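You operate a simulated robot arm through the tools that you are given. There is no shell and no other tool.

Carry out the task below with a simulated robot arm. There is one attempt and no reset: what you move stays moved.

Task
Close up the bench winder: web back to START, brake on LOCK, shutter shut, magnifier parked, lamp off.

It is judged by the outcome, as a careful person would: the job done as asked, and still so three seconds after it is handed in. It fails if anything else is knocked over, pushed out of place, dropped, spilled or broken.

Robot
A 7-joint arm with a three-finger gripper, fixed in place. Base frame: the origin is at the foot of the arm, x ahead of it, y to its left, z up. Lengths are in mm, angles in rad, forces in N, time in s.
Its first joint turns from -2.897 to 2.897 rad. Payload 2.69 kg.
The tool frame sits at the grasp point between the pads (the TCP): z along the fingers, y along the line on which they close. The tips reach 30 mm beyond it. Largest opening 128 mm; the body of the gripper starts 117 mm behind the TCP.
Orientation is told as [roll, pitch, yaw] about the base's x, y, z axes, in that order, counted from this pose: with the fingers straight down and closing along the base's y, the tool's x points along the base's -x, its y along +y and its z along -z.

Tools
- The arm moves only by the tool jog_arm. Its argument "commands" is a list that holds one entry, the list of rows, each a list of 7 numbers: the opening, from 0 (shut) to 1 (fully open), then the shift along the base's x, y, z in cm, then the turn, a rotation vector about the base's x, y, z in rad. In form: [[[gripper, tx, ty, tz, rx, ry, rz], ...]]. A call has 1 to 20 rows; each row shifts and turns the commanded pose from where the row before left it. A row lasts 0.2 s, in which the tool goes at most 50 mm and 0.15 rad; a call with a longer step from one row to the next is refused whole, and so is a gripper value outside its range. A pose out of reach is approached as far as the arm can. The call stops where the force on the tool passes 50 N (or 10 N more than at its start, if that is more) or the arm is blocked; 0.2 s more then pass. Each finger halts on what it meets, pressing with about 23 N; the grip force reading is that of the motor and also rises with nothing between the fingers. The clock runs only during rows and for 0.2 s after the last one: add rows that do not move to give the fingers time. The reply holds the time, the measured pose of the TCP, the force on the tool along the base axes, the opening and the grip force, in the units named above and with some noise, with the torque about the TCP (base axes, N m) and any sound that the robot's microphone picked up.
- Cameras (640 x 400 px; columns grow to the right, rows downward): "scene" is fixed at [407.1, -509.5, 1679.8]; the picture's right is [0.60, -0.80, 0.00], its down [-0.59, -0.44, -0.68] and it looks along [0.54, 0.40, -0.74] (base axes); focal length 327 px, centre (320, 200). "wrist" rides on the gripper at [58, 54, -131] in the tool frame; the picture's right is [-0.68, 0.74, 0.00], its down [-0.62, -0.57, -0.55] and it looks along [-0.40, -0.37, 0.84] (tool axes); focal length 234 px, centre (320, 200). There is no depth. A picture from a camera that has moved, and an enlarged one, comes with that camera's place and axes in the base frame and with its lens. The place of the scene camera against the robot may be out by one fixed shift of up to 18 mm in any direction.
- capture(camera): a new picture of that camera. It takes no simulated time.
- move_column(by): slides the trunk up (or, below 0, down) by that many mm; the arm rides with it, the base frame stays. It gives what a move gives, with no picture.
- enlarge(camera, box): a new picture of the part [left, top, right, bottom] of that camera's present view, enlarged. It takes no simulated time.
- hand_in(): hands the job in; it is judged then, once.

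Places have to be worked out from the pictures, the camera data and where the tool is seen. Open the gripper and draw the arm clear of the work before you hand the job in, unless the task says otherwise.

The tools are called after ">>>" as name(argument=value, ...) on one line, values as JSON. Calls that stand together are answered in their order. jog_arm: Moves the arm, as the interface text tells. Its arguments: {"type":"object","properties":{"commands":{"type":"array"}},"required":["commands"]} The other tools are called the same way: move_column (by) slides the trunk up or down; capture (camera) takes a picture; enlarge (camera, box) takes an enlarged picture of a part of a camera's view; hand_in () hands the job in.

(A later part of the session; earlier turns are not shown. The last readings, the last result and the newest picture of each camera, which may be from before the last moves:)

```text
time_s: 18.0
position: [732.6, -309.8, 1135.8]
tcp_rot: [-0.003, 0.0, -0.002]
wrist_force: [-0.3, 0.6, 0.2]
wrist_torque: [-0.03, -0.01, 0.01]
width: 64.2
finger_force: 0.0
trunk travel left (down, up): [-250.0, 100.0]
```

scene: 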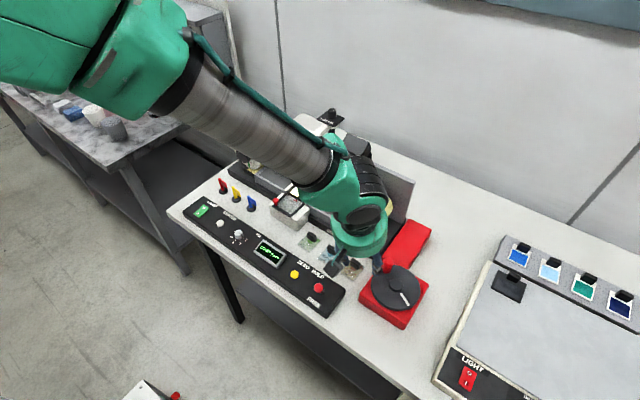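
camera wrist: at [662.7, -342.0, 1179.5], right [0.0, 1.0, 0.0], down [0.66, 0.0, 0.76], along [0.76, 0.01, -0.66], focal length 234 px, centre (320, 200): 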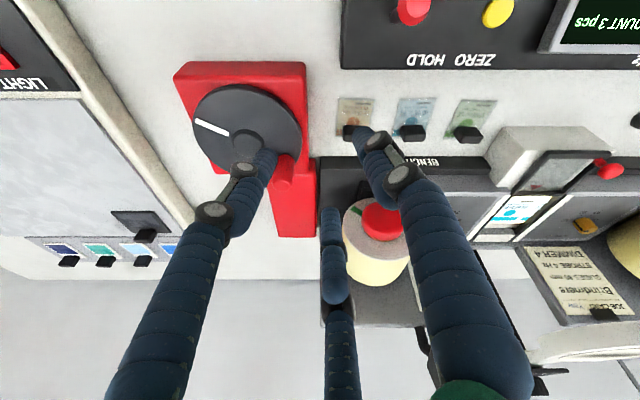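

The tool is vertical with yaw 0. I'll move above the crank knob at (843,-382), with the tips above its top.

>>> jog_arm(commands=[[[0.45, 2.75, -1.8, -1.5, 0, 0, 0], [0.45, 2.75, -1.8, -1.5, 0, 0, 0], [0.45, 2.75, -1.8, -1.5, 0, 0, 0], [0.45, 2.75, -1.8, -1.5, 0, 0, 0], [0.45, 0, 0, 0, 0, 0, 0]]])

>>> capture(camera="wrist")

>>> enlarge(camera="scene", box=[220, 170, 440, 330])

```text
time_s: 19.2
position: [845.0, -381.0, 1074.6]
tcp_rot: [-0.002, -0.001, -0.003]
wrist_force: [0.1, -0.3, -0.2]
wrist_torque: [0.01, 0.08, 0.01]
width: 57.5
finger_force: 0.1
trunk travel left (down, up): [-250.0, 100.0]
```

```text
taken
camera wrist: at [785.6, -327.3, 1204.8], right [0.68, 0.73, 0.0], down [0.61, -0.57, 0.55], along [0.4, -0.37, -0.84], focal length 234 px, centre (320, 200)
```

wrist: 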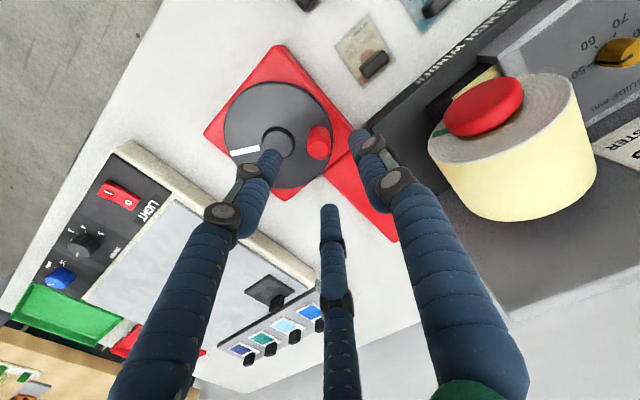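

```text
2.50 times, centred on (330, 250) of scene
camera zoom: at [407.1, -509.5, 1679.8], right [0.6, -0.8, 0.0], down [-0.59, -0.44, -0.68], along [0.54, 0.4, -0.74], focal length 817 px, centre (295, 75)
```

zoom: 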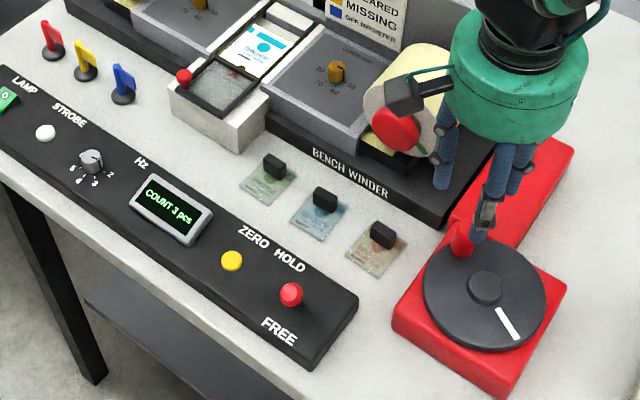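

The scene view shows both the display and the window. I'll check the knob alignment relative to the TCP with a zoom.

>>> enlarge(camera="wrist", box=[260, 90, 380, 190])

```text
4.00 times, centred on (320, 140) of wrist
camera zoom: at [785.6, -327.3, 1204.8], right [0.68, 0.73, 0.0], down [0.61, -0.57, 0.55], along [0.4, -0.37, -0.84], focal length 937 px, centre (320, 440)
```

zoom: 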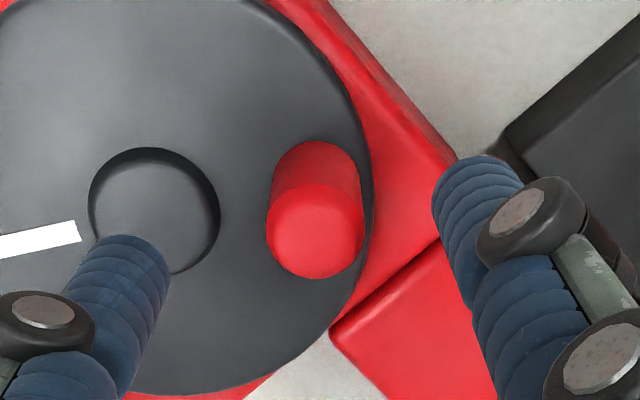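

The knob axis is at (842,-381) and the TCP is well centred over it. I'll lower to z≈1000, which keeps the tips above the disc hub, and grip the knob.

>>> jog_arm(commands=[[[0.45, -0.1, 0, -2.5, 0, 0, 0], [0.45, -0.1, 0, -2.5, 0, 0, 0], [0.45, 0, 0, -2.4, 0, 0, 0], [0.45, 0, 0, 0, 0, 0, 0], [0.1, 0, 0, 0, 0, 0, 0], [0.1, 0, 0, 0, 0, 0, 0], [0.1, 0, 0, 0, 0, 0, 0]]])

>>> enlarge(camera="scene", box=[220, 170, 440, 330])

```text
time_s: 20.8
position: [842.0, -381.1, 999.3]
tcp_rot: [-0.002, 0.0, -0.006]
wrist_force: [-0.8, -2.6, -2.8]
wrist_torque: [-0.14, 0.04, 0.0]
width: 22.1
finger_force: 45.8
trunk travel left (down, up): [-250.0, 100.0]
```

```text
2.50 times, centred on (330, 250) of scene
camera zoom: at [407.1, -509.5, 1679.8], right [0.6, -0.8, 0.0], down [-0.59, -0.44, -0.68], along [0.54, 0.4, -0.74], focal length 817 px, centre (295, 75)
```

zoom: 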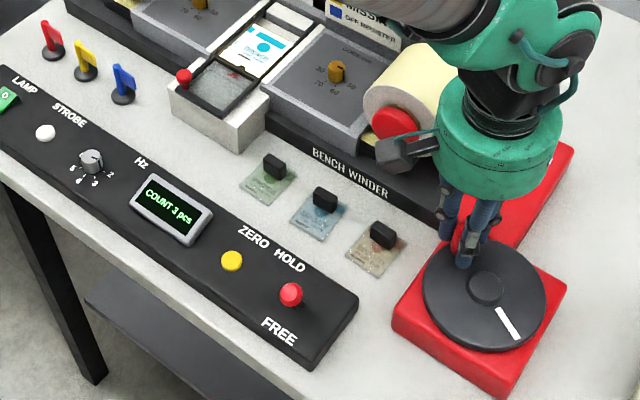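

The grip is firm at 22 mm. I'll turn the crank counter-clockwise about 20° as a test, then check the force, the count and the web.

>>> jog_arm(commands=[[[0.1, -0.68, 0.41, 0, 0, 0, 0], [0.1, -0.75, 0.26, 0, 0, 0, 0], [0.1, 0, 0, 0, 0, 0, 0]]])

>>> enlarge(camera="scene", box=[220, 170, 440, 330])

>>> enlarge(camera="scene", box=[275, 165, 335, 225])

```text
time_s: 21.6
position: [827.1, -374.7, 1000.2]
tcp_rot: [-0.002, 0.002, -0.003]
wrist_force: [-2.6, -14.6, -5.2]
wrist_torque: [-0.46, 0.23, 0.01]
width: 21.9
finger_force: 45.2
trunk travel left (down, up): [-250.0, 100.0]
```

```text
2.50 times, centred on (330, 250) of scene
camera zoom: at [407.1, -509.5, 1679.8], right [0.6, -0.8, 0.0], down [-0.59, -0.44, -0.68], along [0.54, 0.4, -0.74], focal length 817 px, centre (295, 75)
```

zoom: 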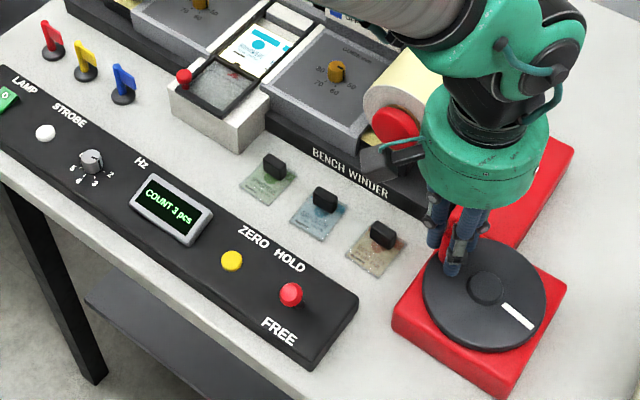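

```text
6.67 times, centred on (305, 195) of scene
camera zoom: at [407.1, -509.5, 1679.8], right [0.6, -0.8, 0.0], down [-0.59, -0.44, -0.68], along [0.54, 0.4, -0.74], focal length 2178 px, centre (420, 233)
```

zoom: 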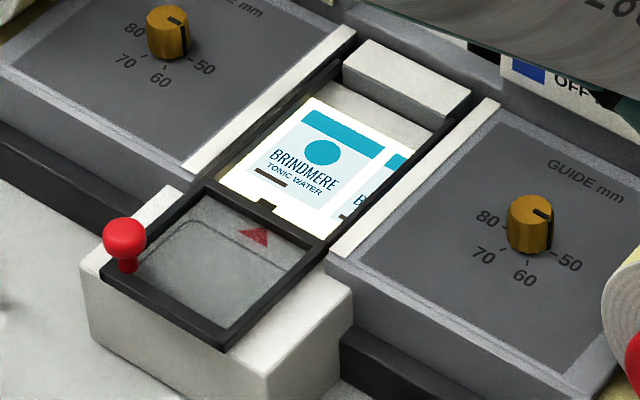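

The counter-clockwise turn moved the web left, toward the supply reel, and COUNT is still 3. The force is mainly radial, so I'll shrink the radius slightly (C≈(816.5,-418), R≈44) and continue 45° to see which way COUNT goes.

>>> jog_arm(commands=[[[0.1, -1.04, 0.02, 0, 0, 0, 0], [0.1, -1.14, -0.13, 0, 0, 0, 0], [0.1, -1.06, -0.42, 0, 0, 0, 0], [0.1, 0, 0, 0, 0, 0, 0]]])

>>> enlarge(camera="scene", box=[220, 170, 440, 330])

>>> enlarge(camera="scene", box=[275, 165, 335, 225])

```text
time_s: 22.6
position: [795.8, -381.9, 1000.9]
tcp_rot: [-0.002, -0.001, -0.003]
wrist_force: [15.7, -24.9, -15.3]
wrist_torque: [-1.02, -0.76, 0.02]
width: 21.9
finger_force: 44.5
trunk travel left (down, up): [-250.0, 100.0]
```

```text
2.50 times, centred on (330, 250) of scene
camera zoom: at [407.1, -509.5, 1679.8], right [0.6, -0.8, 0.0], down [-0.59, -0.44, -0.68], along [0.54, 0.4, -0.74], focal length 817 px, centre (295, 75)
```

zoom: 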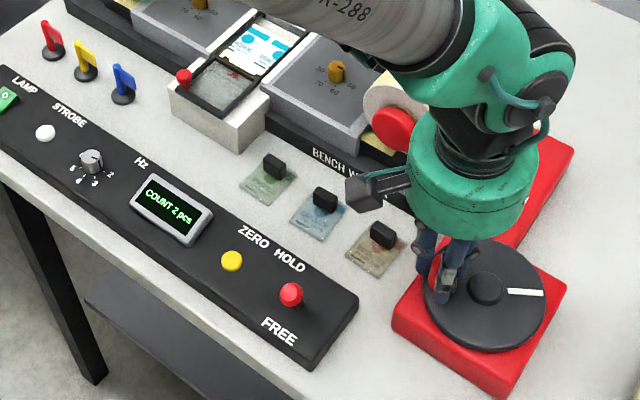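

```text
6.67 times, centred on (305, 195) of scene
camera zoom: at [407.1, -509.5, 1679.8], right [0.6, -0.8, 0.0], down [-0.59, -0.44, -0.68], along [0.54, 0.4, -0.74], focal length 2178 px, centre (420, 233)
```

zoom: 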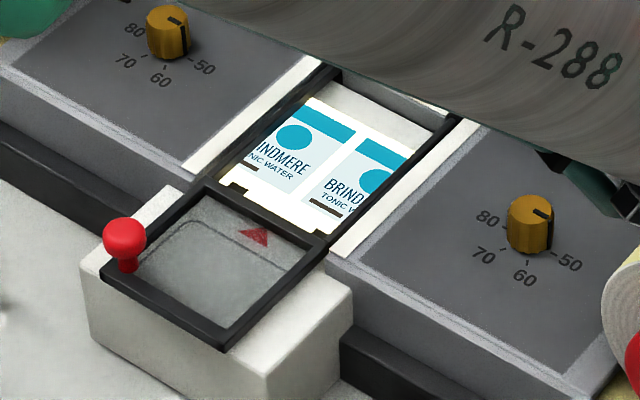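

COUNT dropped to 2, so counter-clockwise is back, and one label is about 120° of crank. The radial force is growing, so my centre estimate is a few mm off. I'll look with the wrist camera to refine it.

>>> enlarge(camera="wrist", box=[200, 70, 440, 230])

>>> enlarge(camera="scene", box=[350, 230, 430, 310])

```text
2.50 times, centred on (320, 150) of wrist
camera zoom: at [737.4, -327.8, 1130.7], right [0.68, 0.73, 0.0], down [0.61, -0.57, 0.55], along [0.4, -0.37, -0.83], focal length 585 px, centre (320, 325)
```

zoom: 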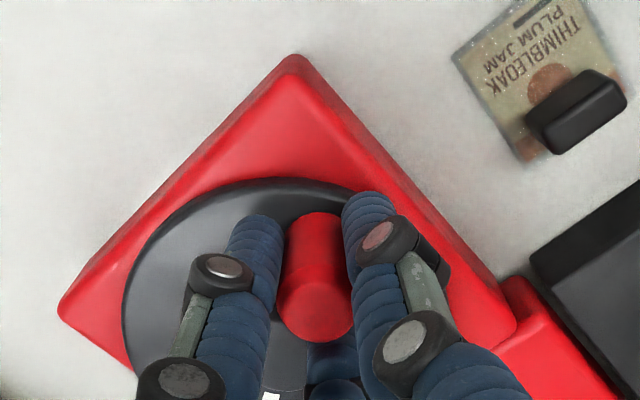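

```text
5.00 times, centred on (390, 270) of scene
camera zoom: at [407.1, -509.5, 1679.8], right [0.6, -0.8, 0.0], down [-0.59, -0.44, -0.68], along [0.54, 0.4, -0.74], focal length 1634 px, centre (-30, -150)
```

zoom: 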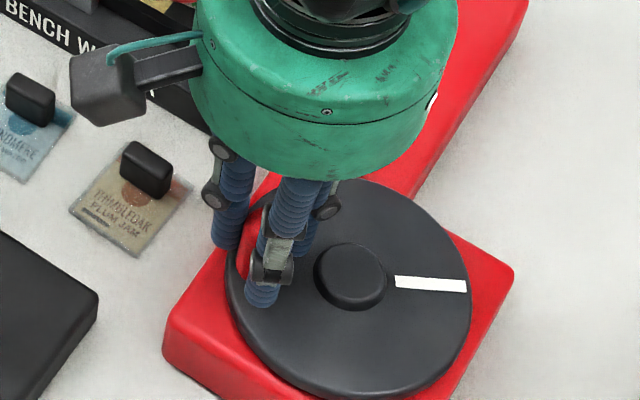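

The knob itself is at about (794,-381), which gives a centre near (818.5,-415.5) and R≈41.5. I'll relieve the radial load and continue counter-clockwise.

>>> jog_arm(commands=[[[0.1, -0.17, -0.28, 0, 0, 0, 0], [0.1, -0.76, -0.76, 0, 0, 0, 0], [0.1, -0.55, -0.93, 0, 0, 0, 0], [0.1, 0, 0, 0, 0, 0, 0]]])

>>> enlarge(camera="scene", box=[220, 170, 440, 330])

>>> enlarge(camera="scene", box=[275, 165, 335, 225])

```text
time_s: 23.6
position: [779.6, -399.5, 1001.0]
tcp_rot: [-0.002, 0.001, -0.002]
wrist_force: [7.1, -2.2, -5.6]
wrist_torque: [0.28, 0.06, -0.01]
width: 22.2
finger_force: 45.2
trunk travel left (down, up): [-250.0, 100.0]
```

```text
2.50 times, centred on (330, 250) of scene
camera zoom: at [407.1, -509.5, 1679.8], right [0.6, -0.8, 0.0], down [-0.59, -0.44, -0.68], along [0.54, 0.4, -0.74], focal length 817 px, centre (295, 75)
```

zoom: 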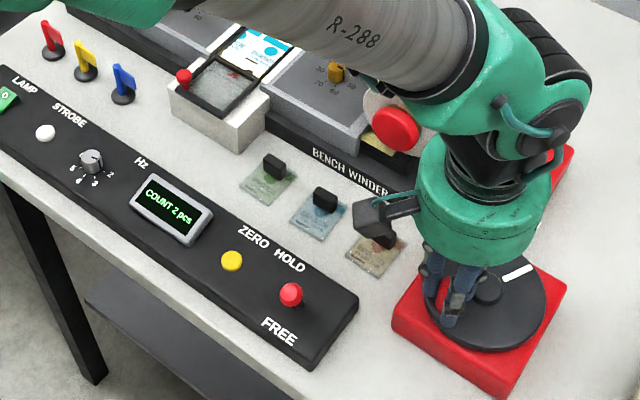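

```text
6.67 times, centred on (305, 195) of scene
camera zoom: at [407.1, -509.5, 1679.8], right [0.6, -0.8, 0.0], down [-0.59, -0.44, -0.68], along [0.54, 0.4, -0.74], focal length 2178 px, centre (420, 233)
```

zoom: 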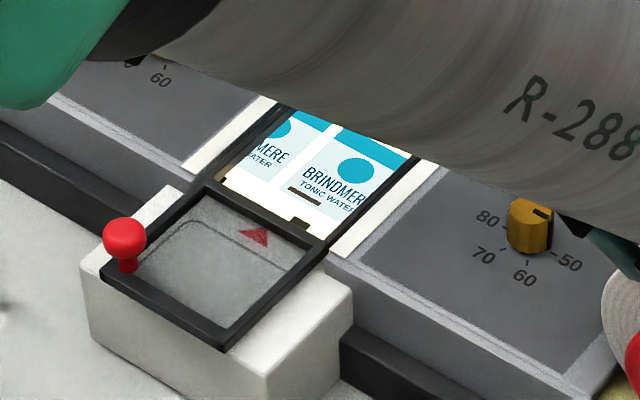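

The force is small now. I'll continue counter-clockwise another 60°.

>>> jog_arm(commands=[[[0.1, -0.29, -1.04, 0, 0, 0, 0], [0.1, -0.01, -1.07, 0, 0, 0, 0], [0.1, 0.27, -1.05, 0, 0, 0, 0], [0.1, 0.53, -0.94, 0, 0, 0, 0], [0.1, 0, 0, 0, 0, 0, 0]]])

>>> enlarge(camera="scene", box=[220, 170, 440, 330])

>>> enlarge(camera="scene", box=[275, 165, 335, 225])

```text
time_s: 24.8
position: [781.9, -442.5, 1001.1]
tcp_rot: [-0.002, 0.002, -0.003]
wrist_force: [-33.1, -19.8, -3.0]
wrist_torque: [-0.85, 0.99, -0.02]
width: 22.0
finger_force: 45.3
trunk travel left (down, up): [-250.0, 100.0]
```

```text
2.50 times, centred on (330, 250) of scene
camera zoom: at [407.1, -509.5, 1679.8], right [0.6, -0.8, 0.0], down [-0.59, -0.44, -0.68], along [0.54, 0.4, -0.74], focal length 817 px, centre (295, 75)
```

zoom: 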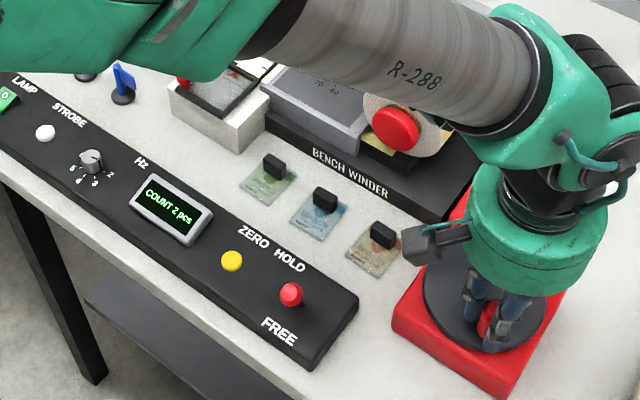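

```text
6.67 times, centred on (305, 195) of scene
camera zoom: at [407.1, -509.5, 1679.8], right [0.6, -0.8, 0.0], down [-0.59, -0.44, -0.68], along [0.54, 0.4, -0.74], focal length 2178 px, centre (420, 233)
```

zoom: 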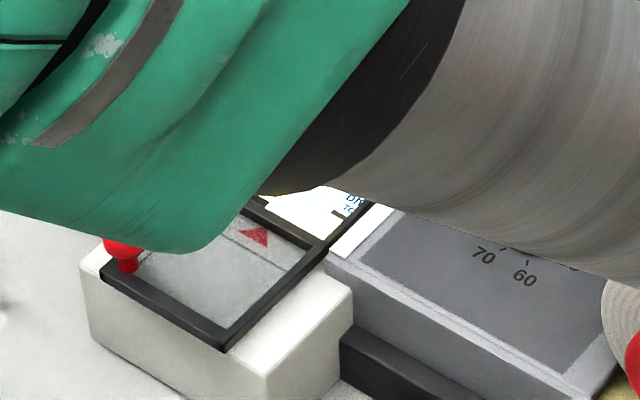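

On this side the force is outward, so the centre is nearer (818,-417.3) with R≈43.2. I'll correct and continue in smaller checks.

>>> jog_arm(commands=[[[0.1, 0.47, -1.0, 0, 0, 0, 0], [0.1, 0.95, -0.61, 0, 0, 0, 0], [0.1, 0, 0, 0, 0, 0, 0]]])

>>> capture(camera="scene")

>>> enlarge(camera="scene", box=[220, 170, 440, 330])

>>> capture(camera="wrist")

```text
time_s: 25.6
position: [799.0, -459.4, 1002.0]
tcp_rot: [-0.001, -0.002, -0.004]
wrist_force: [-12.4, -25.4, -12.4]
wrist_torque: [-1.1, -0.01, 0.0]
width: 22.2
finger_force: 45.2
trunk travel left (down, up): [-250.0, 100.0]
```

```text
taken
```

scene: 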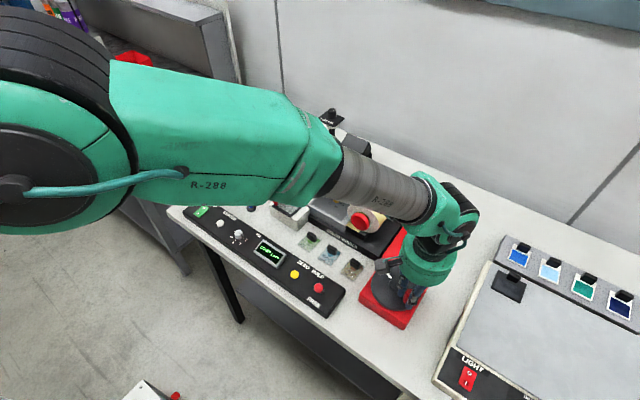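

```text
2.50 times, centred on (330, 250) of scene
camera zoom: at [407.1, -509.5, 1679.8], right [0.6, -0.8, 0.0], down [-0.59, -0.44, -0.68], along [0.54, 0.4, -0.74], focal length 817 px, centre (295, 75)
```

zoom: 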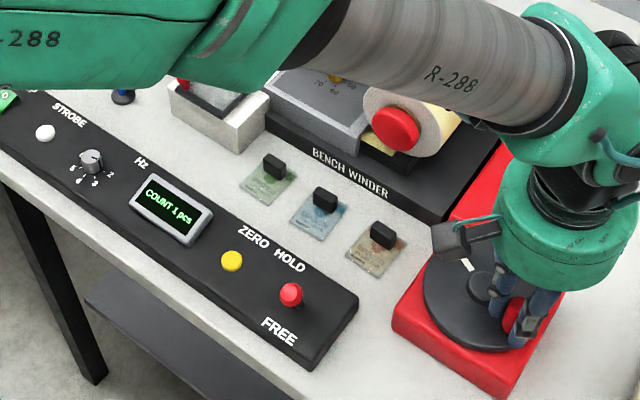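

```text
taken
camera wrist: at [740.2, -406.0, 1130.8], right [0.68, 0.73, 0.0], down [0.61, -0.57, 0.55], along [0.4, -0.37, -0.83], focal length 234 px, centre (320, 200)
```

wrist: 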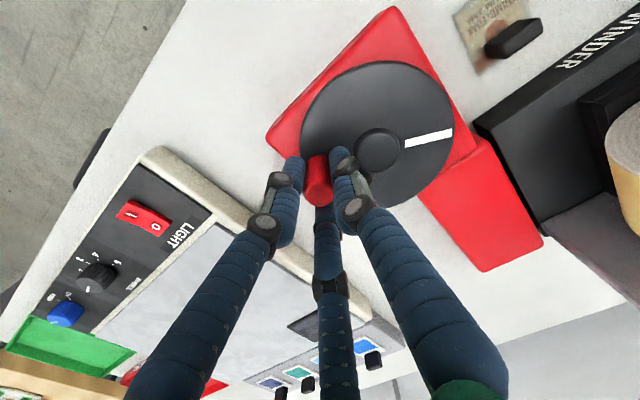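

COUNT reads 1. The measured points fit a centre of (818.5,-419) with R≈44.2, so I'll continue with that.

>>> jog_arm(commands=[[[0.1, 1.11, -0.6, 0, 0, 0, 0], [0.1, 1.16, -0.05, 0, 0, 0, 0], [0.1, 1.12, 0.25, 0, 0, 0, 0], [0.1, 1.03, 0.53, 0, 0, 0, 0], [0.1, 0, 0, 0, 0, 0, 0]]])

>>> enlarge(camera="scene", box=[220, 170, 440, 330])

>>> capture(camera="wrist")

```text
time_s: 26.8
position: [844.5, -457.7, 1000.5]
tcp_rot: [-0.004, -0.001, -0.005]
wrist_force: [11.4, -18.3, -12.2]
wrist_torque: [-0.57, -0.63, 0.03]
width: 22.0
finger_force: 45.1
trunk travel left (down, up): [-250.0, 100.0]
```

```text
2.50 times, centred on (330, 250) of scene
camera zoom: at [407.1, -509.5, 1679.8], right [0.6, -0.8, 0.0], down [-0.59, -0.44, -0.68], along [0.54, 0.4, -0.74], focal length 817 px, centre (295, 75)
```

zoom: 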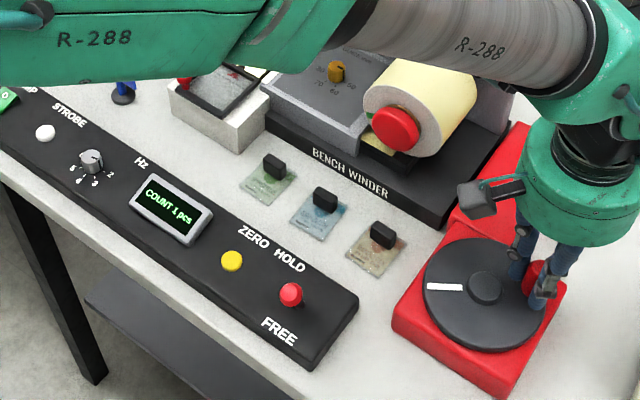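

```text
taken
camera wrist: at [785.7, -403.8, 1130.9], right [0.68, 0.73, 0.0], down [0.61, -0.57, 0.55], along [0.4, -0.37, -0.83], focal length 234 px, centre (320, 200)
```

wrist: 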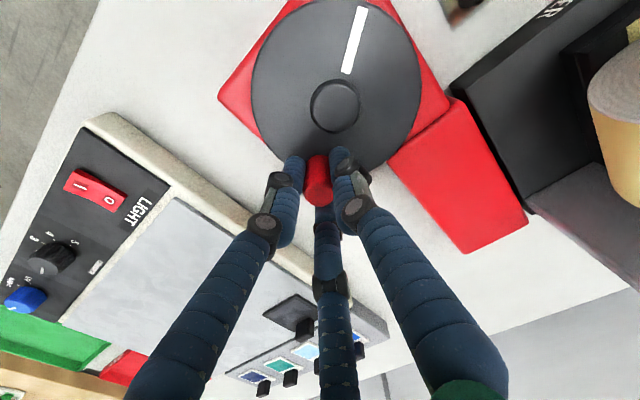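

A refined fit gives C=(819.5,-420) and R=44.9, so I'm at about 304°. The starting angle was 60°, so a full turn ends at 420°. Continuing to 364°.

>>> jog_arm(commands=[[[0.1, 0.95, 0.57, 0, 0, 0, 0], [0.1, 0.65, 0.98, 0, 0, 0, 0], [0.1, 0.37, 1.11, 0, 0, 0, 0], [0.1, 0.07, 1.17, 0, 0, 0, 0], [0.1, 0, 0, 0, 0, 0, 0]]])

>>> enlarge(camera="scene", box=[220, 170, 440, 330])

>>> enlarge(camera="scene", box=[275, 165, 335, 225])

```text
time_s: 28.0
position: [866.1, -417.5, 1001.5]
tcp_rot: [-0.003, 0.0, -0.004]
wrist_force: [7.7, 1.5, -0.5]
wrist_torque: [0.3, 0.09, 0.01]
width: 22.2
finger_force: 45.3
trunk travel left (down, up): [-250.0, 100.0]
```

```text
2.50 times, centred on (330, 250) of scene
camera zoom: at [407.1, -509.5, 1679.8], right [0.6, -0.8, 0.0], down [-0.59, -0.44, -0.68], along [0.54, 0.4, -0.74], focal length 817 px, centre (295, 75)
```

zoom: 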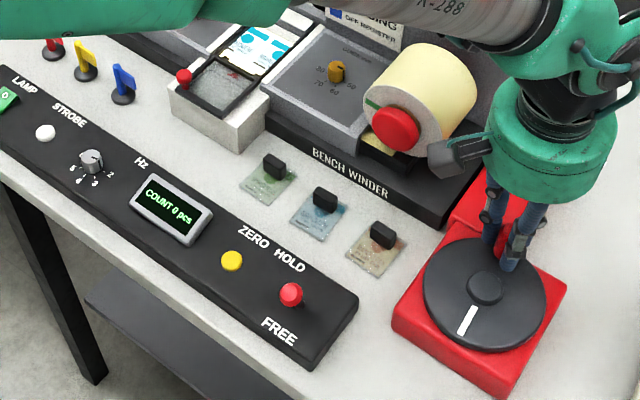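

```text
6.67 times, centred on (305, 195) of scene
camera zoom: at [407.1, -509.5, 1679.8], right [0.6, -0.8, 0.0], down [-0.59, -0.44, -0.68], along [0.54, 0.4, -0.74], focal length 2178 px, centre (420, 233)
```

zoom: 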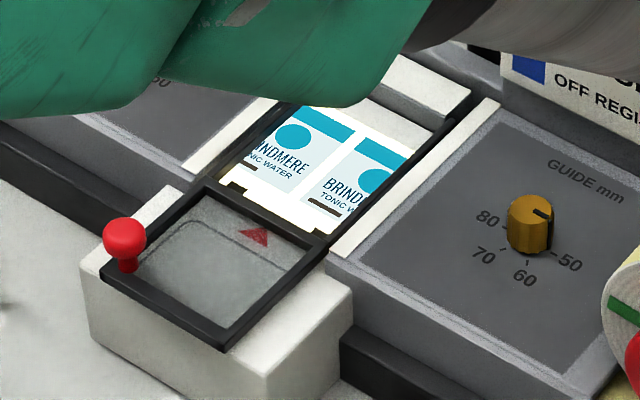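

COUNT now reads 0, and the pitch is confirmed at 120° per label. I'll complete the turn to register the label, then look for a START marking on the web.

>>> jog_arm(commands=[[[0.1, -0.23, 1.15, 0, 0, 0, 0], [0.1, -0.53, 1.05, 0, 0, 0, 0], [0.1, -0.77, 0.88, 0, 0, 0, 0], [0.1, -0.7, 0.5, 0, 0, 0, 0], [0.1, 0, 0, 0, 0, 0, 0]]])

>>> enlarge(camera="scene", box=[220, 170, 440, 330])

>>> enlarge(camera="scene", box=[275, 165, 335, 225])

```text
time_s: 29.2
position: [842.2, -381.8, 1000.1]
tcp_rot: [-0.002, 0.0, -0.004]
wrist_force: [5.4, 11.7, -0.7]
wrist_torque: [0.5, -0.1, -0.01]
width: 21.9
finger_force: 44.5
trunk travel left (down, up): [-250.0, 100.0]
```

```text
2.50 times, centred on (330, 250) of scene
camera zoom: at [407.1, -509.5, 1679.8], right [0.6, -0.8, 0.0], down [-0.59, -0.44, -0.68], along [0.54, 0.4, -0.74], focal length 817 px, centre (295, 75)
```

zoom: 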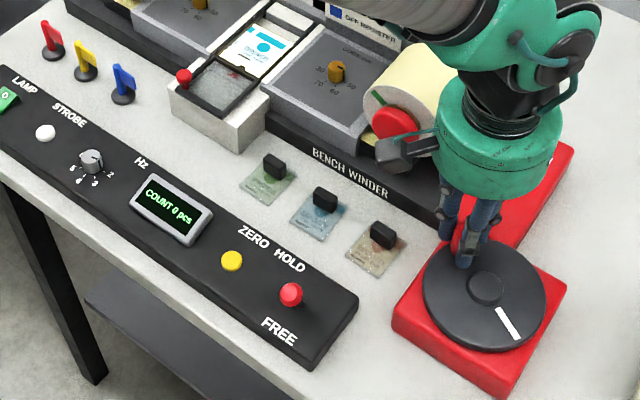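

```text
6.67 times, centred on (305, 195) of scene
camera zoom: at [407.1, -509.5, 1679.8], right [0.6, -0.8, 0.0], down [-0.59, -0.44, -0.68], along [0.54, 0.4, -0.74], focal length 2178 px, centre (420, 233)
```

zoom: 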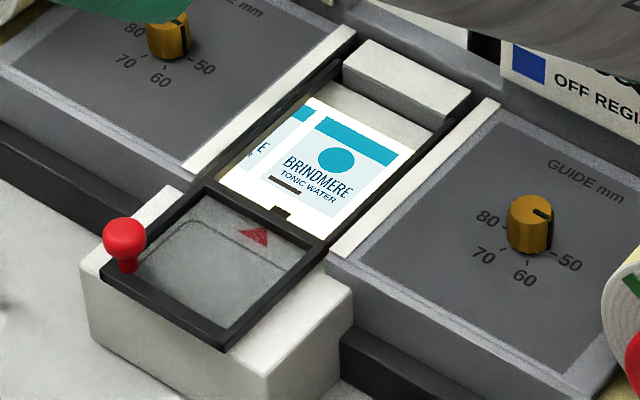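

COUNT 0 is at exactly the initial registration, but the label still looks like an ordinary one. I'll peek about 45–60° further back to see what follows on the web (a START leader or another label). The move is reversible.

>>> jog_arm(commands=[[[0.1, -1.09, 0.5, 0, 0, 0, 0], [0.1, -1.16, 0.15, 0, 0, 0, 0], [0.1, -1.16, -0.15, 0, 0, 0, 0], [0.1, -1.09, -0.45, 0, 0, 0, 0], [0.1, 0, 0, 0, 0, 0, 0]]])

>>> enlarge(camera="scene", box=[220, 170, 440, 330])

>>> enlarge(camera="scene", box=[275, 165, 335, 225])

```text
time_s: 30.4
position: [796.2, -381.9, 1001.4]
tcp_rot: [-0.002, 0.0, -0.004]
wrist_force: [4.0, -8.7, -8.5]
wrist_torque: [-0.44, -0.15, 0.0]
width: 22.2
finger_force: 45.1
trunk travel left (down, up): [-250.0, 100.0]
```

```text
2.50 times, centred on (330, 250) of scene
camera zoom: at [407.1, -509.5, 1679.8], right [0.6, -0.8, 0.0], down [-0.59, -0.44, -0.68], along [0.54, 0.4, -0.74], focal length 817 px, centre (295, 75)
```

zoom: 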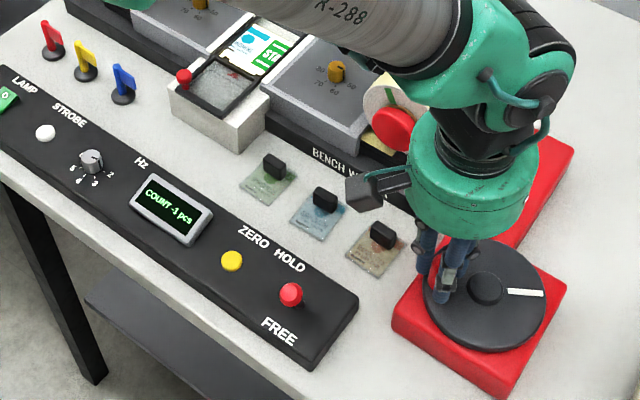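

```text
6.67 times, centred on (305, 195) of scene
camera zoom: at [407.1, -509.5, 1679.8], right [0.6, -0.8, 0.0], down [-0.59, -0.44, -0.68], along [0.54, 0.4, -0.74], focal length 2178 px, centre (420, 233)
```

zoom: 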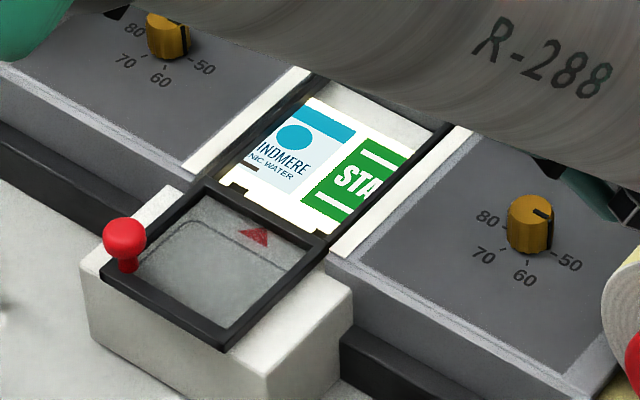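

The green START label is coming into view from the right, one pitch beyond. I'll continue counter-clockwise toward 180° to bring START to the window's red index triangle.

>>> jog_arm(commands=[[[0.1, -0.92, -0.72, 0, 0, 0, 0], [0.1, -0.72, -0.92, 0, 0, 0, 0], [0.1, -0.45, -1.09, 0, 0, 0, 0], [0.1, 0, 0, 0, 0, 0, 0]]])

>>> enlarge(camera="scene", box=[220, 170, 440, 330])

>>> enlarge(camera="scene", box=[275, 165, 335, 225])

```text
time_s: 31.4
position: [776.6, -409.4, 1001.0]
tcp_rot: [-0.002, 0.0, -0.003]
wrist_force: [14.1, -3.8, -5.2]
wrist_torque: [-0.06, -0.51, 0.01]
width: 22.1
finger_force: 45.0
trunk travel left (down, up): [-250.0, 100.0]
```

```text
2.50 times, centred on (330, 250) of scene
camera zoom: at [407.1, -509.5, 1679.8], right [0.6, -0.8, 0.0], down [-0.59, -0.44, -0.68], along [0.54, 0.4, -0.74], focal length 817 px, centre (295, 75)
```

zoom: 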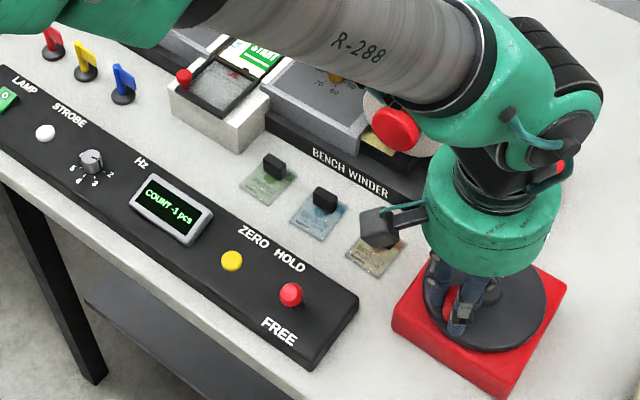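

```text
6.67 times, centred on (305, 195) of scene
camera zoom: at [407.1, -509.5, 1679.8], right [0.6, -0.8, 0.0], down [-0.59, -0.44, -0.68], along [0.54, 0.4, -0.74], focal length 2178 px, centre (420, 233)
```

zoom: 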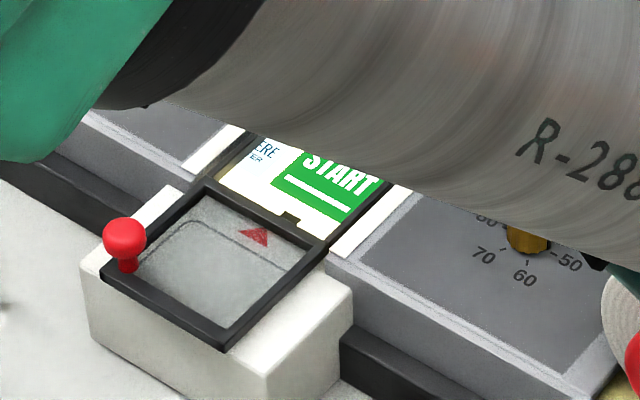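

START is about 15° short of the index. I'll turn the last 15° and then check the registration.

>>> jog_arm(commands=[[[0.1, -0.12, -0.58, 0, 0, 0, 0], [0.1, -0.03, -0.58, 0, 0, 0, 0], [0.1, 0, 0, 0, 0, 0, 0]]])

>>> enlarge(camera="scene", box=[275, 165, 335, 225])

>>> enlarge(camera="scene", box=[350, 230, 430, 310])

```text
time_s: 32.2
position: [775.4, -419.3, 1001.3]
tcp_rot: [-0.003, -0.001, -0.004]
wrist_force: [11.5, 0.2, 5.1]
wrist_torque: [0.14, -0.17, -0.02]
width: 22.1
finger_force: 45.0
trunk travel left (down, up): [-250.0, 100.0]
```

```text
6.67 times, centred on (305, 195) of scene
camera zoom: at [407.1, -509.5, 1679.8], right [0.6, -0.8, 0.0], down [-0.59, -0.44, -0.68], along [0.54, 0.4, -0.74], focal length 2178 px, centre (420, 233)
```

zoom: 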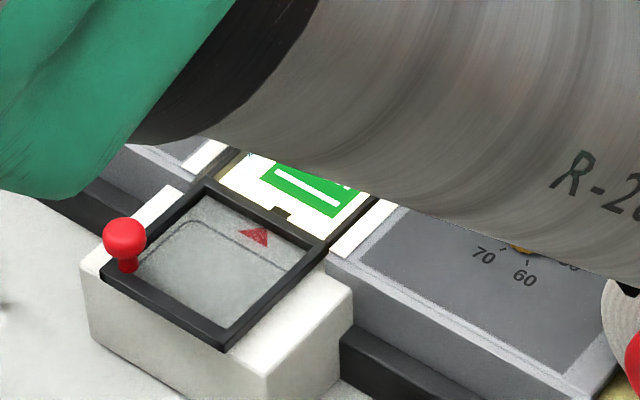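

```text
5.00 times, centred on (390, 270) of scene
camera zoom: at [407.1, -509.5, 1679.8], right [0.6, -0.8, 0.0], down [-0.59, -0.44, -0.68], along [0.54, 0.4, -0.74], focal length 1634 px, centre (-30, -150)
```

zoom: 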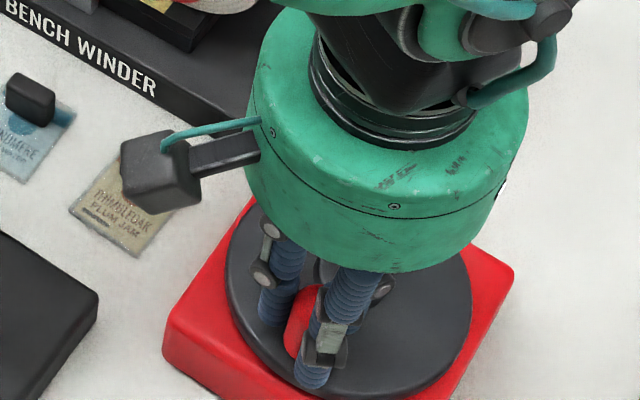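

The registration mark is now at the same spot as for the label that was registered initially. I'll release the knob gently, rise straight up, and then inspect the window.

>>> jog_arm(commands=[[[0.2, 0, 0, 0, 0, 0, 0], [0.3, 0, 0, 0, 0, 0, 0], [0.4, 0, 0, 0, 0, 0, 0], [0.4, 0, 0, 0, 0, 0, 0], [0.4, 0, 0, 2, 0, 0, 0], [0.4, 0, 0, 3, 0, 0, 0], [0.4, 0, 0, 4, 0, 0, 0], [0.4, 0, 0, 4, 0, 0, 0], [0.4, 0, 0, 0, 0, 0, 0]]])

>>> enlarge(camera="scene", box=[275, 165, 335, 225])

>>> enlarge(camera="scene", box=[220, 170, 440, 330])

```text
time_s: 34.2
position: [773.5, -418.6, 1130.3]
tcp_rot: [-0.002, 0.001, -0.003]
wrist_force: [-0.1, 0.2, 0.0]
wrist_torque: [-0.02, -0.04, 0.02]
width: 51.2
finger_force: 0.1
trunk travel left (down, up): [-250.0, 100.0]
```

```text
6.67 times, centred on (305, 195) of scene
camera zoom: at [407.1, -509.5, 1679.8], right [0.6, -0.8, 0.0], down [-0.59, -0.44, -0.68], along [0.54, 0.4, -0.74], focal length 2178 px, centre (420, 233)
```

zoom: 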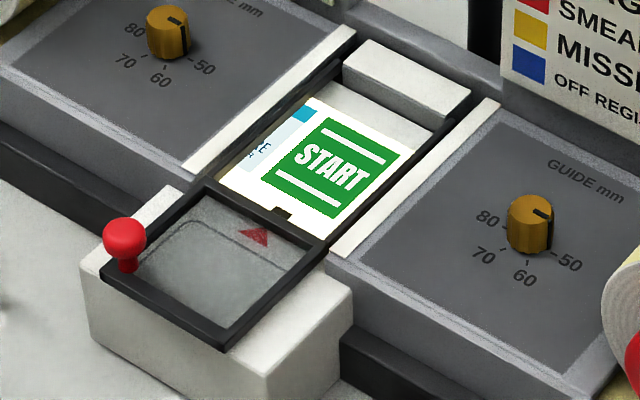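

```text
2.50 times, centred on (330, 250) of scene
camera zoom: at [407.1, -509.5, 1679.8], right [0.6, -0.8, 0.0], down [-0.59, -0.44, -0.68], along [0.54, 0.4, -0.74], focal length 817 px, centre (295, 75)
```

zoom: 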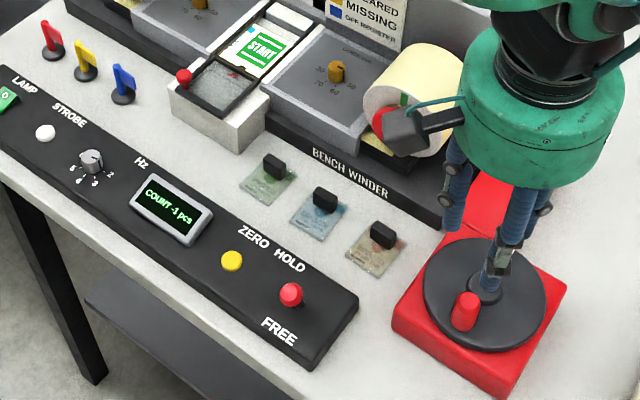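

START is fully in the window with its mark at the index, and the reels stayed put. Next is the brake lever. Triangulating from several views puts its ball at about (695,-275,974) and the panel top at z≈930. I'll hover above it.

>>> jog_arm(commands=[[[0.4, -1.96, 3.59, -1.5, 0, 0, 0], [0.4, -1.96, 3.59, -1.5, 0, 0, 0], [0.4, -1.96, 3.59, -1.5, 0, 0, 0], [0.4, -1.96, 3.59, -1.5, 0, 0, 0], [0.4, 0, 0, 0, 0, 0, 0]]])

>>> capture(camera="wrist")

>>> enlarge(camera="wrist", box=[250, 100, 390, 210])

>>> capture(camera="scene")

```text
time_s: 35.4
position: [694.8, -275.7, 1070.4]
tcp_rot: [-0.005, -0.001, -0.004]
wrist_force: [0.3, 0.5, 0.2]
wrist_torque: [-0.04, 0.01, 0.01]
width: 51.1
finger_force: 0.0
trunk travel left (down, up): [-250.0, 100.0]
```

```text
taken
camera wrist: at [636.6, -221.8, 1200.5], right [0.68, 0.73, 0.0], down [0.61, -0.57, 0.55], along [0.4, -0.37, -0.83], focal length 234 px, centre (320, 200)
```

wrist: 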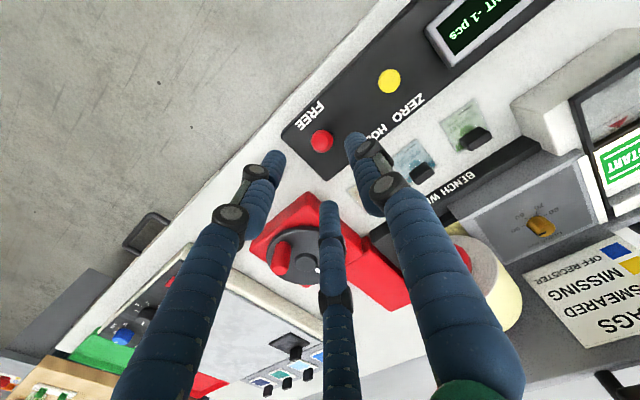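

```text
3.64 times, centred on (320, 155) of wrist
camera zoom: at [636.6, -221.8, 1200.5], right [0.68, 0.73, 0.0], down [0.61, -0.57, 0.55], along [0.4, -0.37, -0.83], focal length 852 px, centre (320, 364)
```

zoom: 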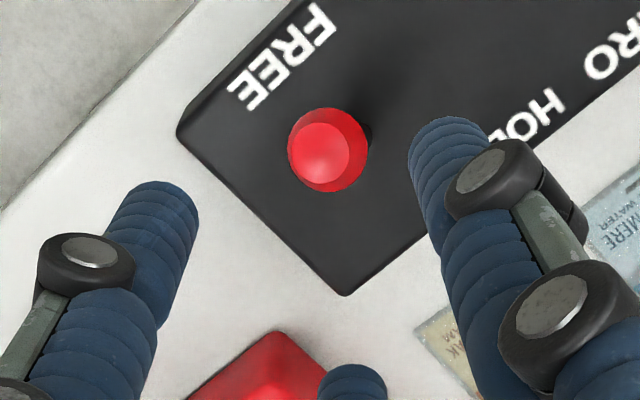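

```text
taken
```

scene: 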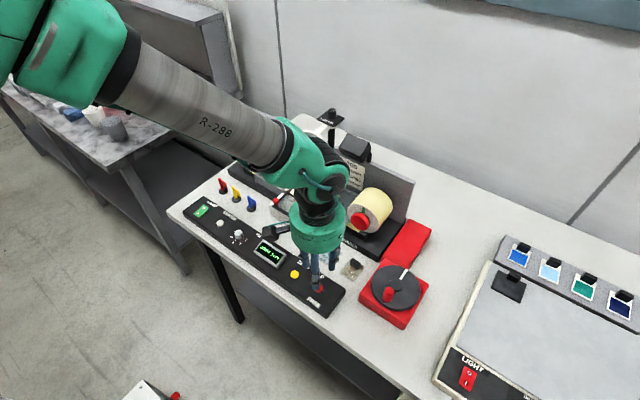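

The TCP is aligned over the lever ball. I'll lower to z≈978, with the tips still about 18 mm above the panel, and close on the ball.

>>> jog_arm(commands=[[[0.4, 0, 0.1, -3.5, 0, 0, 0], [0.4, 0, 0, -3.2, 0, 0, 0], [0.4, 0, 0, -2.5, 0, 0, 0], [0.4, 0, 0, 0, 0, 0, 0], [0.1, 0, 0, 0, 0, 0, 0], [0.1, 0, 0, 0, 0, 0, 0], [0.1, 0, 0, 0, 0, 0, 0]]])

>>> enlarge(camera="scene", box=[270, 230, 370, 320])

>>> enlarge(camera="wrist", box=[220, 80, 420, 230])

```text
time_s: 37.0
position: [697.5, -275.1, 977.4]
tcp_rot: [-0.004, 0.001, -0.004]
wrist_force: [5.8, 1.0, -2.5]
wrist_torque: [-0.79, -0.32, -0.29]
width: 21.2
finger_force: 45.0
trunk travel left (down, up): [-250.0, 100.0]
```

```text
4.44 times, centred on (320, 275) of scene
camera zoom: at [407.1, -509.5, 1679.8], right [0.6, -0.8, 0.0], down [-0.59, -0.44, -0.68], along [0.54, 0.4, -0.74], focal length 1452 px, centre (320, -133)
```

zoom: 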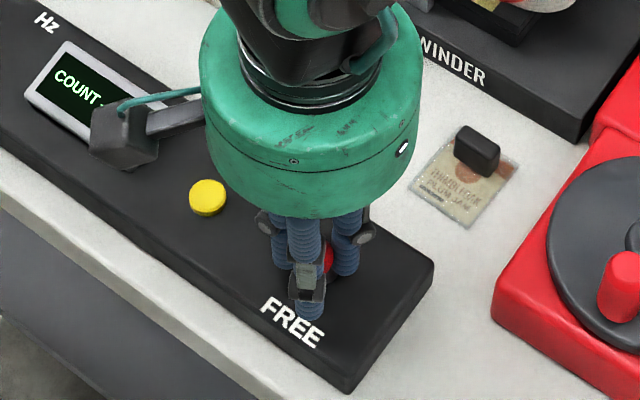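

```text
2.67 times, centred on (320, 155) of wrist
camera zoom: at [638.7, -221.5, 1108.0], right [0.68, 0.73, 0.0], down [0.61, -0.57, 0.55], along [0.4, -0.37, -0.83], focal length 624 px, centre (320, 320)
```

zoom: 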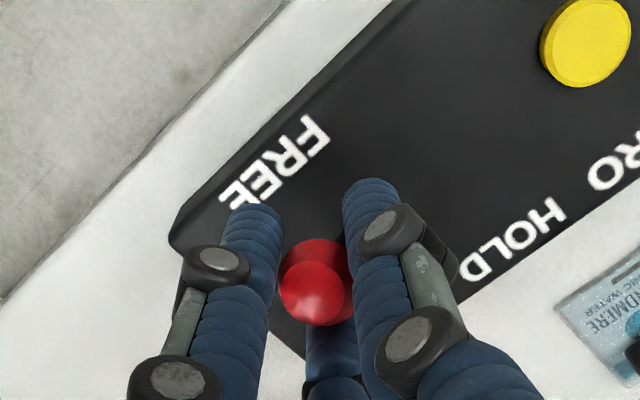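

The lever ball is gripped at 21 mm. I'll push it toward +x (HOLD) in small steps and watch the force.

>>> jog_arm(commands=[[[0.1, 0.5, 0, 0, 0, 0, 0], [0.1, 0.5, 0, 0, 0, 0, 0], [0.1, 0.5, 0, 0, 0, 0, 0], [0.1, 0.5, 0, 0, 0, 0, 0], [0.1, 0, 0, 0, 0, 0, 0]]])

>>> enlarge(camera="wrist", box=[220, 80, 420, 230])

```text
time_s: 38.2
position: [714.7, -275.1, 978.3]
tcp_rot: [-0.004, 0.0, -0.002]
wrist_force: [-17.3, -1.5, 2.9]
wrist_torque: [0.25, 0.9, -0.04]
width: 20.9
finger_force: 44.9
trunk travel left (down, up): [-250.0, 100.0]
```

```text
2.67 times, centred on (320, 155) of wrist
camera zoom: at [656.1, -221.3, 1108.1], right [0.68, 0.73, 0.0], down [0.61, -0.57, 0.55], along [0.4, -0.37, -0.84], focal length 624 px, centre (320, 320)
```

zoom: 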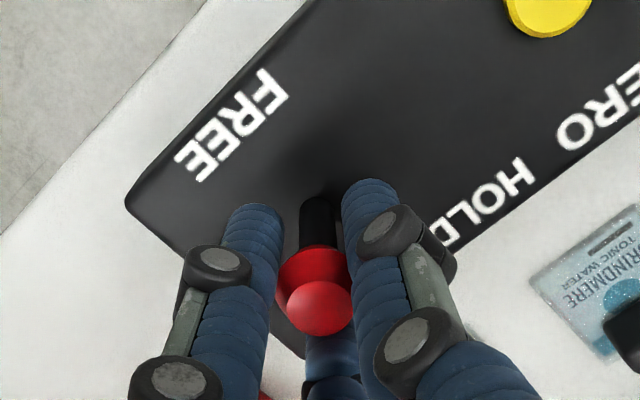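

The lever has followed to x≈715 with 17 N of resistance. I'll push a bit further to find its end stop.

>>> jog_arm(commands=[[[0.1, 0.4, 0, 0, 0, 0, 0], [0.1, 0.4, 0, -0.1, 0, 0, 0], [0.1, 0, 0, 0, 0, 0, 0]]])

>>> enlarge(camera="wrist", box=[220, 80, 420, 230])

```text
time_s: 39.0
position: [723.3, -274.4, 977.4]
tcp_rot: [-0.001, 0.0, -0.004]
wrist_force: [-17.2, 0.2, -3.7]
wrist_torque: [0.27, 0.89, -0.02]
width: 20.9
finger_force: 44.8
trunk travel left (down, up): [-250.0, 100.0]
```

```text
2.67 times, centred on (320, 155) of wrist
camera zoom: at [664.5, -221.3, 1107.2], right [0.68, 0.73, 0.0], down [0.61, -0.57, 0.55], along [0.4, -0.37, -0.84], focal length 624 px, centre (320, 320)
```

zoom: 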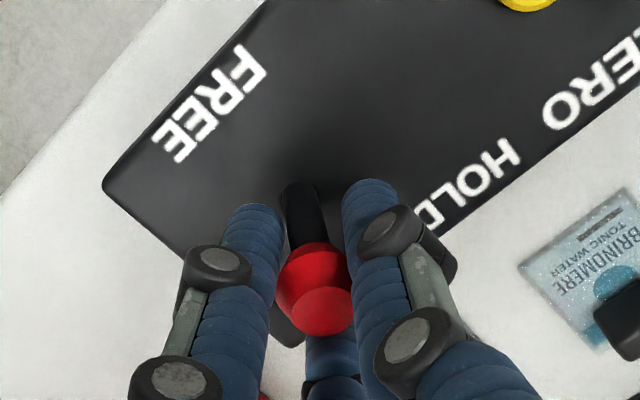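

It is still moving at a constant 17 N. I'll continue until a hard stop shows.

>>> jog_arm(commands=[[[0.1, 0.3, 0, -0.1, 0, 0, 0], [0.1, 0.3, 0, -0.1, 0, 0, 0], [0.1, 0, 0, 0, 0, 0, 0]]])

>>> enlarge(camera="wrist", box=[220, 80, 420, 230])

>>> enlarge(camera="scene", box=[270, 230, 370, 320])

```text
time_s: 39.8
position: [727.4, -275.2, 976.9]
tcp_rot: [-0.002, 0.002, -0.002]
wrist_force: [-39.4, 3.0, 7.9]
wrist_torque: [-0.2, 2.14, -0.04]
width: 21.0
finger_force: 45.3
trunk travel left (down, up): [-250.0, 100.0]
```

```text
2.67 times, centred on (320, 155) of wrist
camera zoom: at [668.3, -221.6, 1106.6], right [0.68, 0.73, 0.0], down [0.61, -0.57, 0.55], along [0.4, -0.37, -0.84], focal length 624 px, centre (320, 320)
```

zoom: 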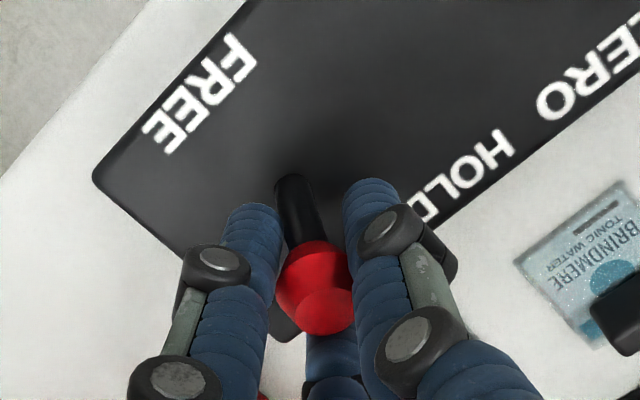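

```text
4.44 times, centred on (320, 275) of scene
camera zoom: at [407.1, -509.5, 1679.8], right [0.6, -0.8, 0.0], down [-0.59, -0.44, -0.68], along [0.54, 0.4, -0.74], focal length 1452 px, centre (320, -133)
```

zoom: 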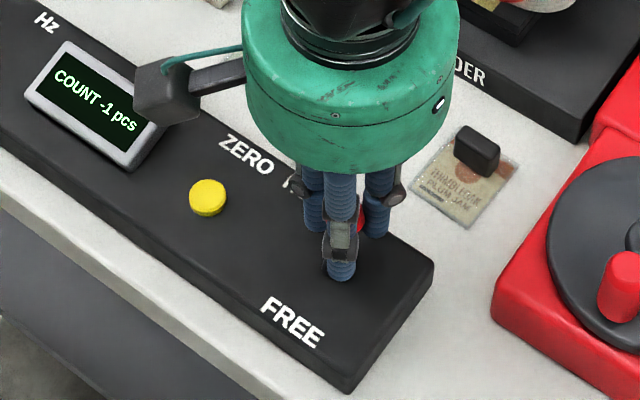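

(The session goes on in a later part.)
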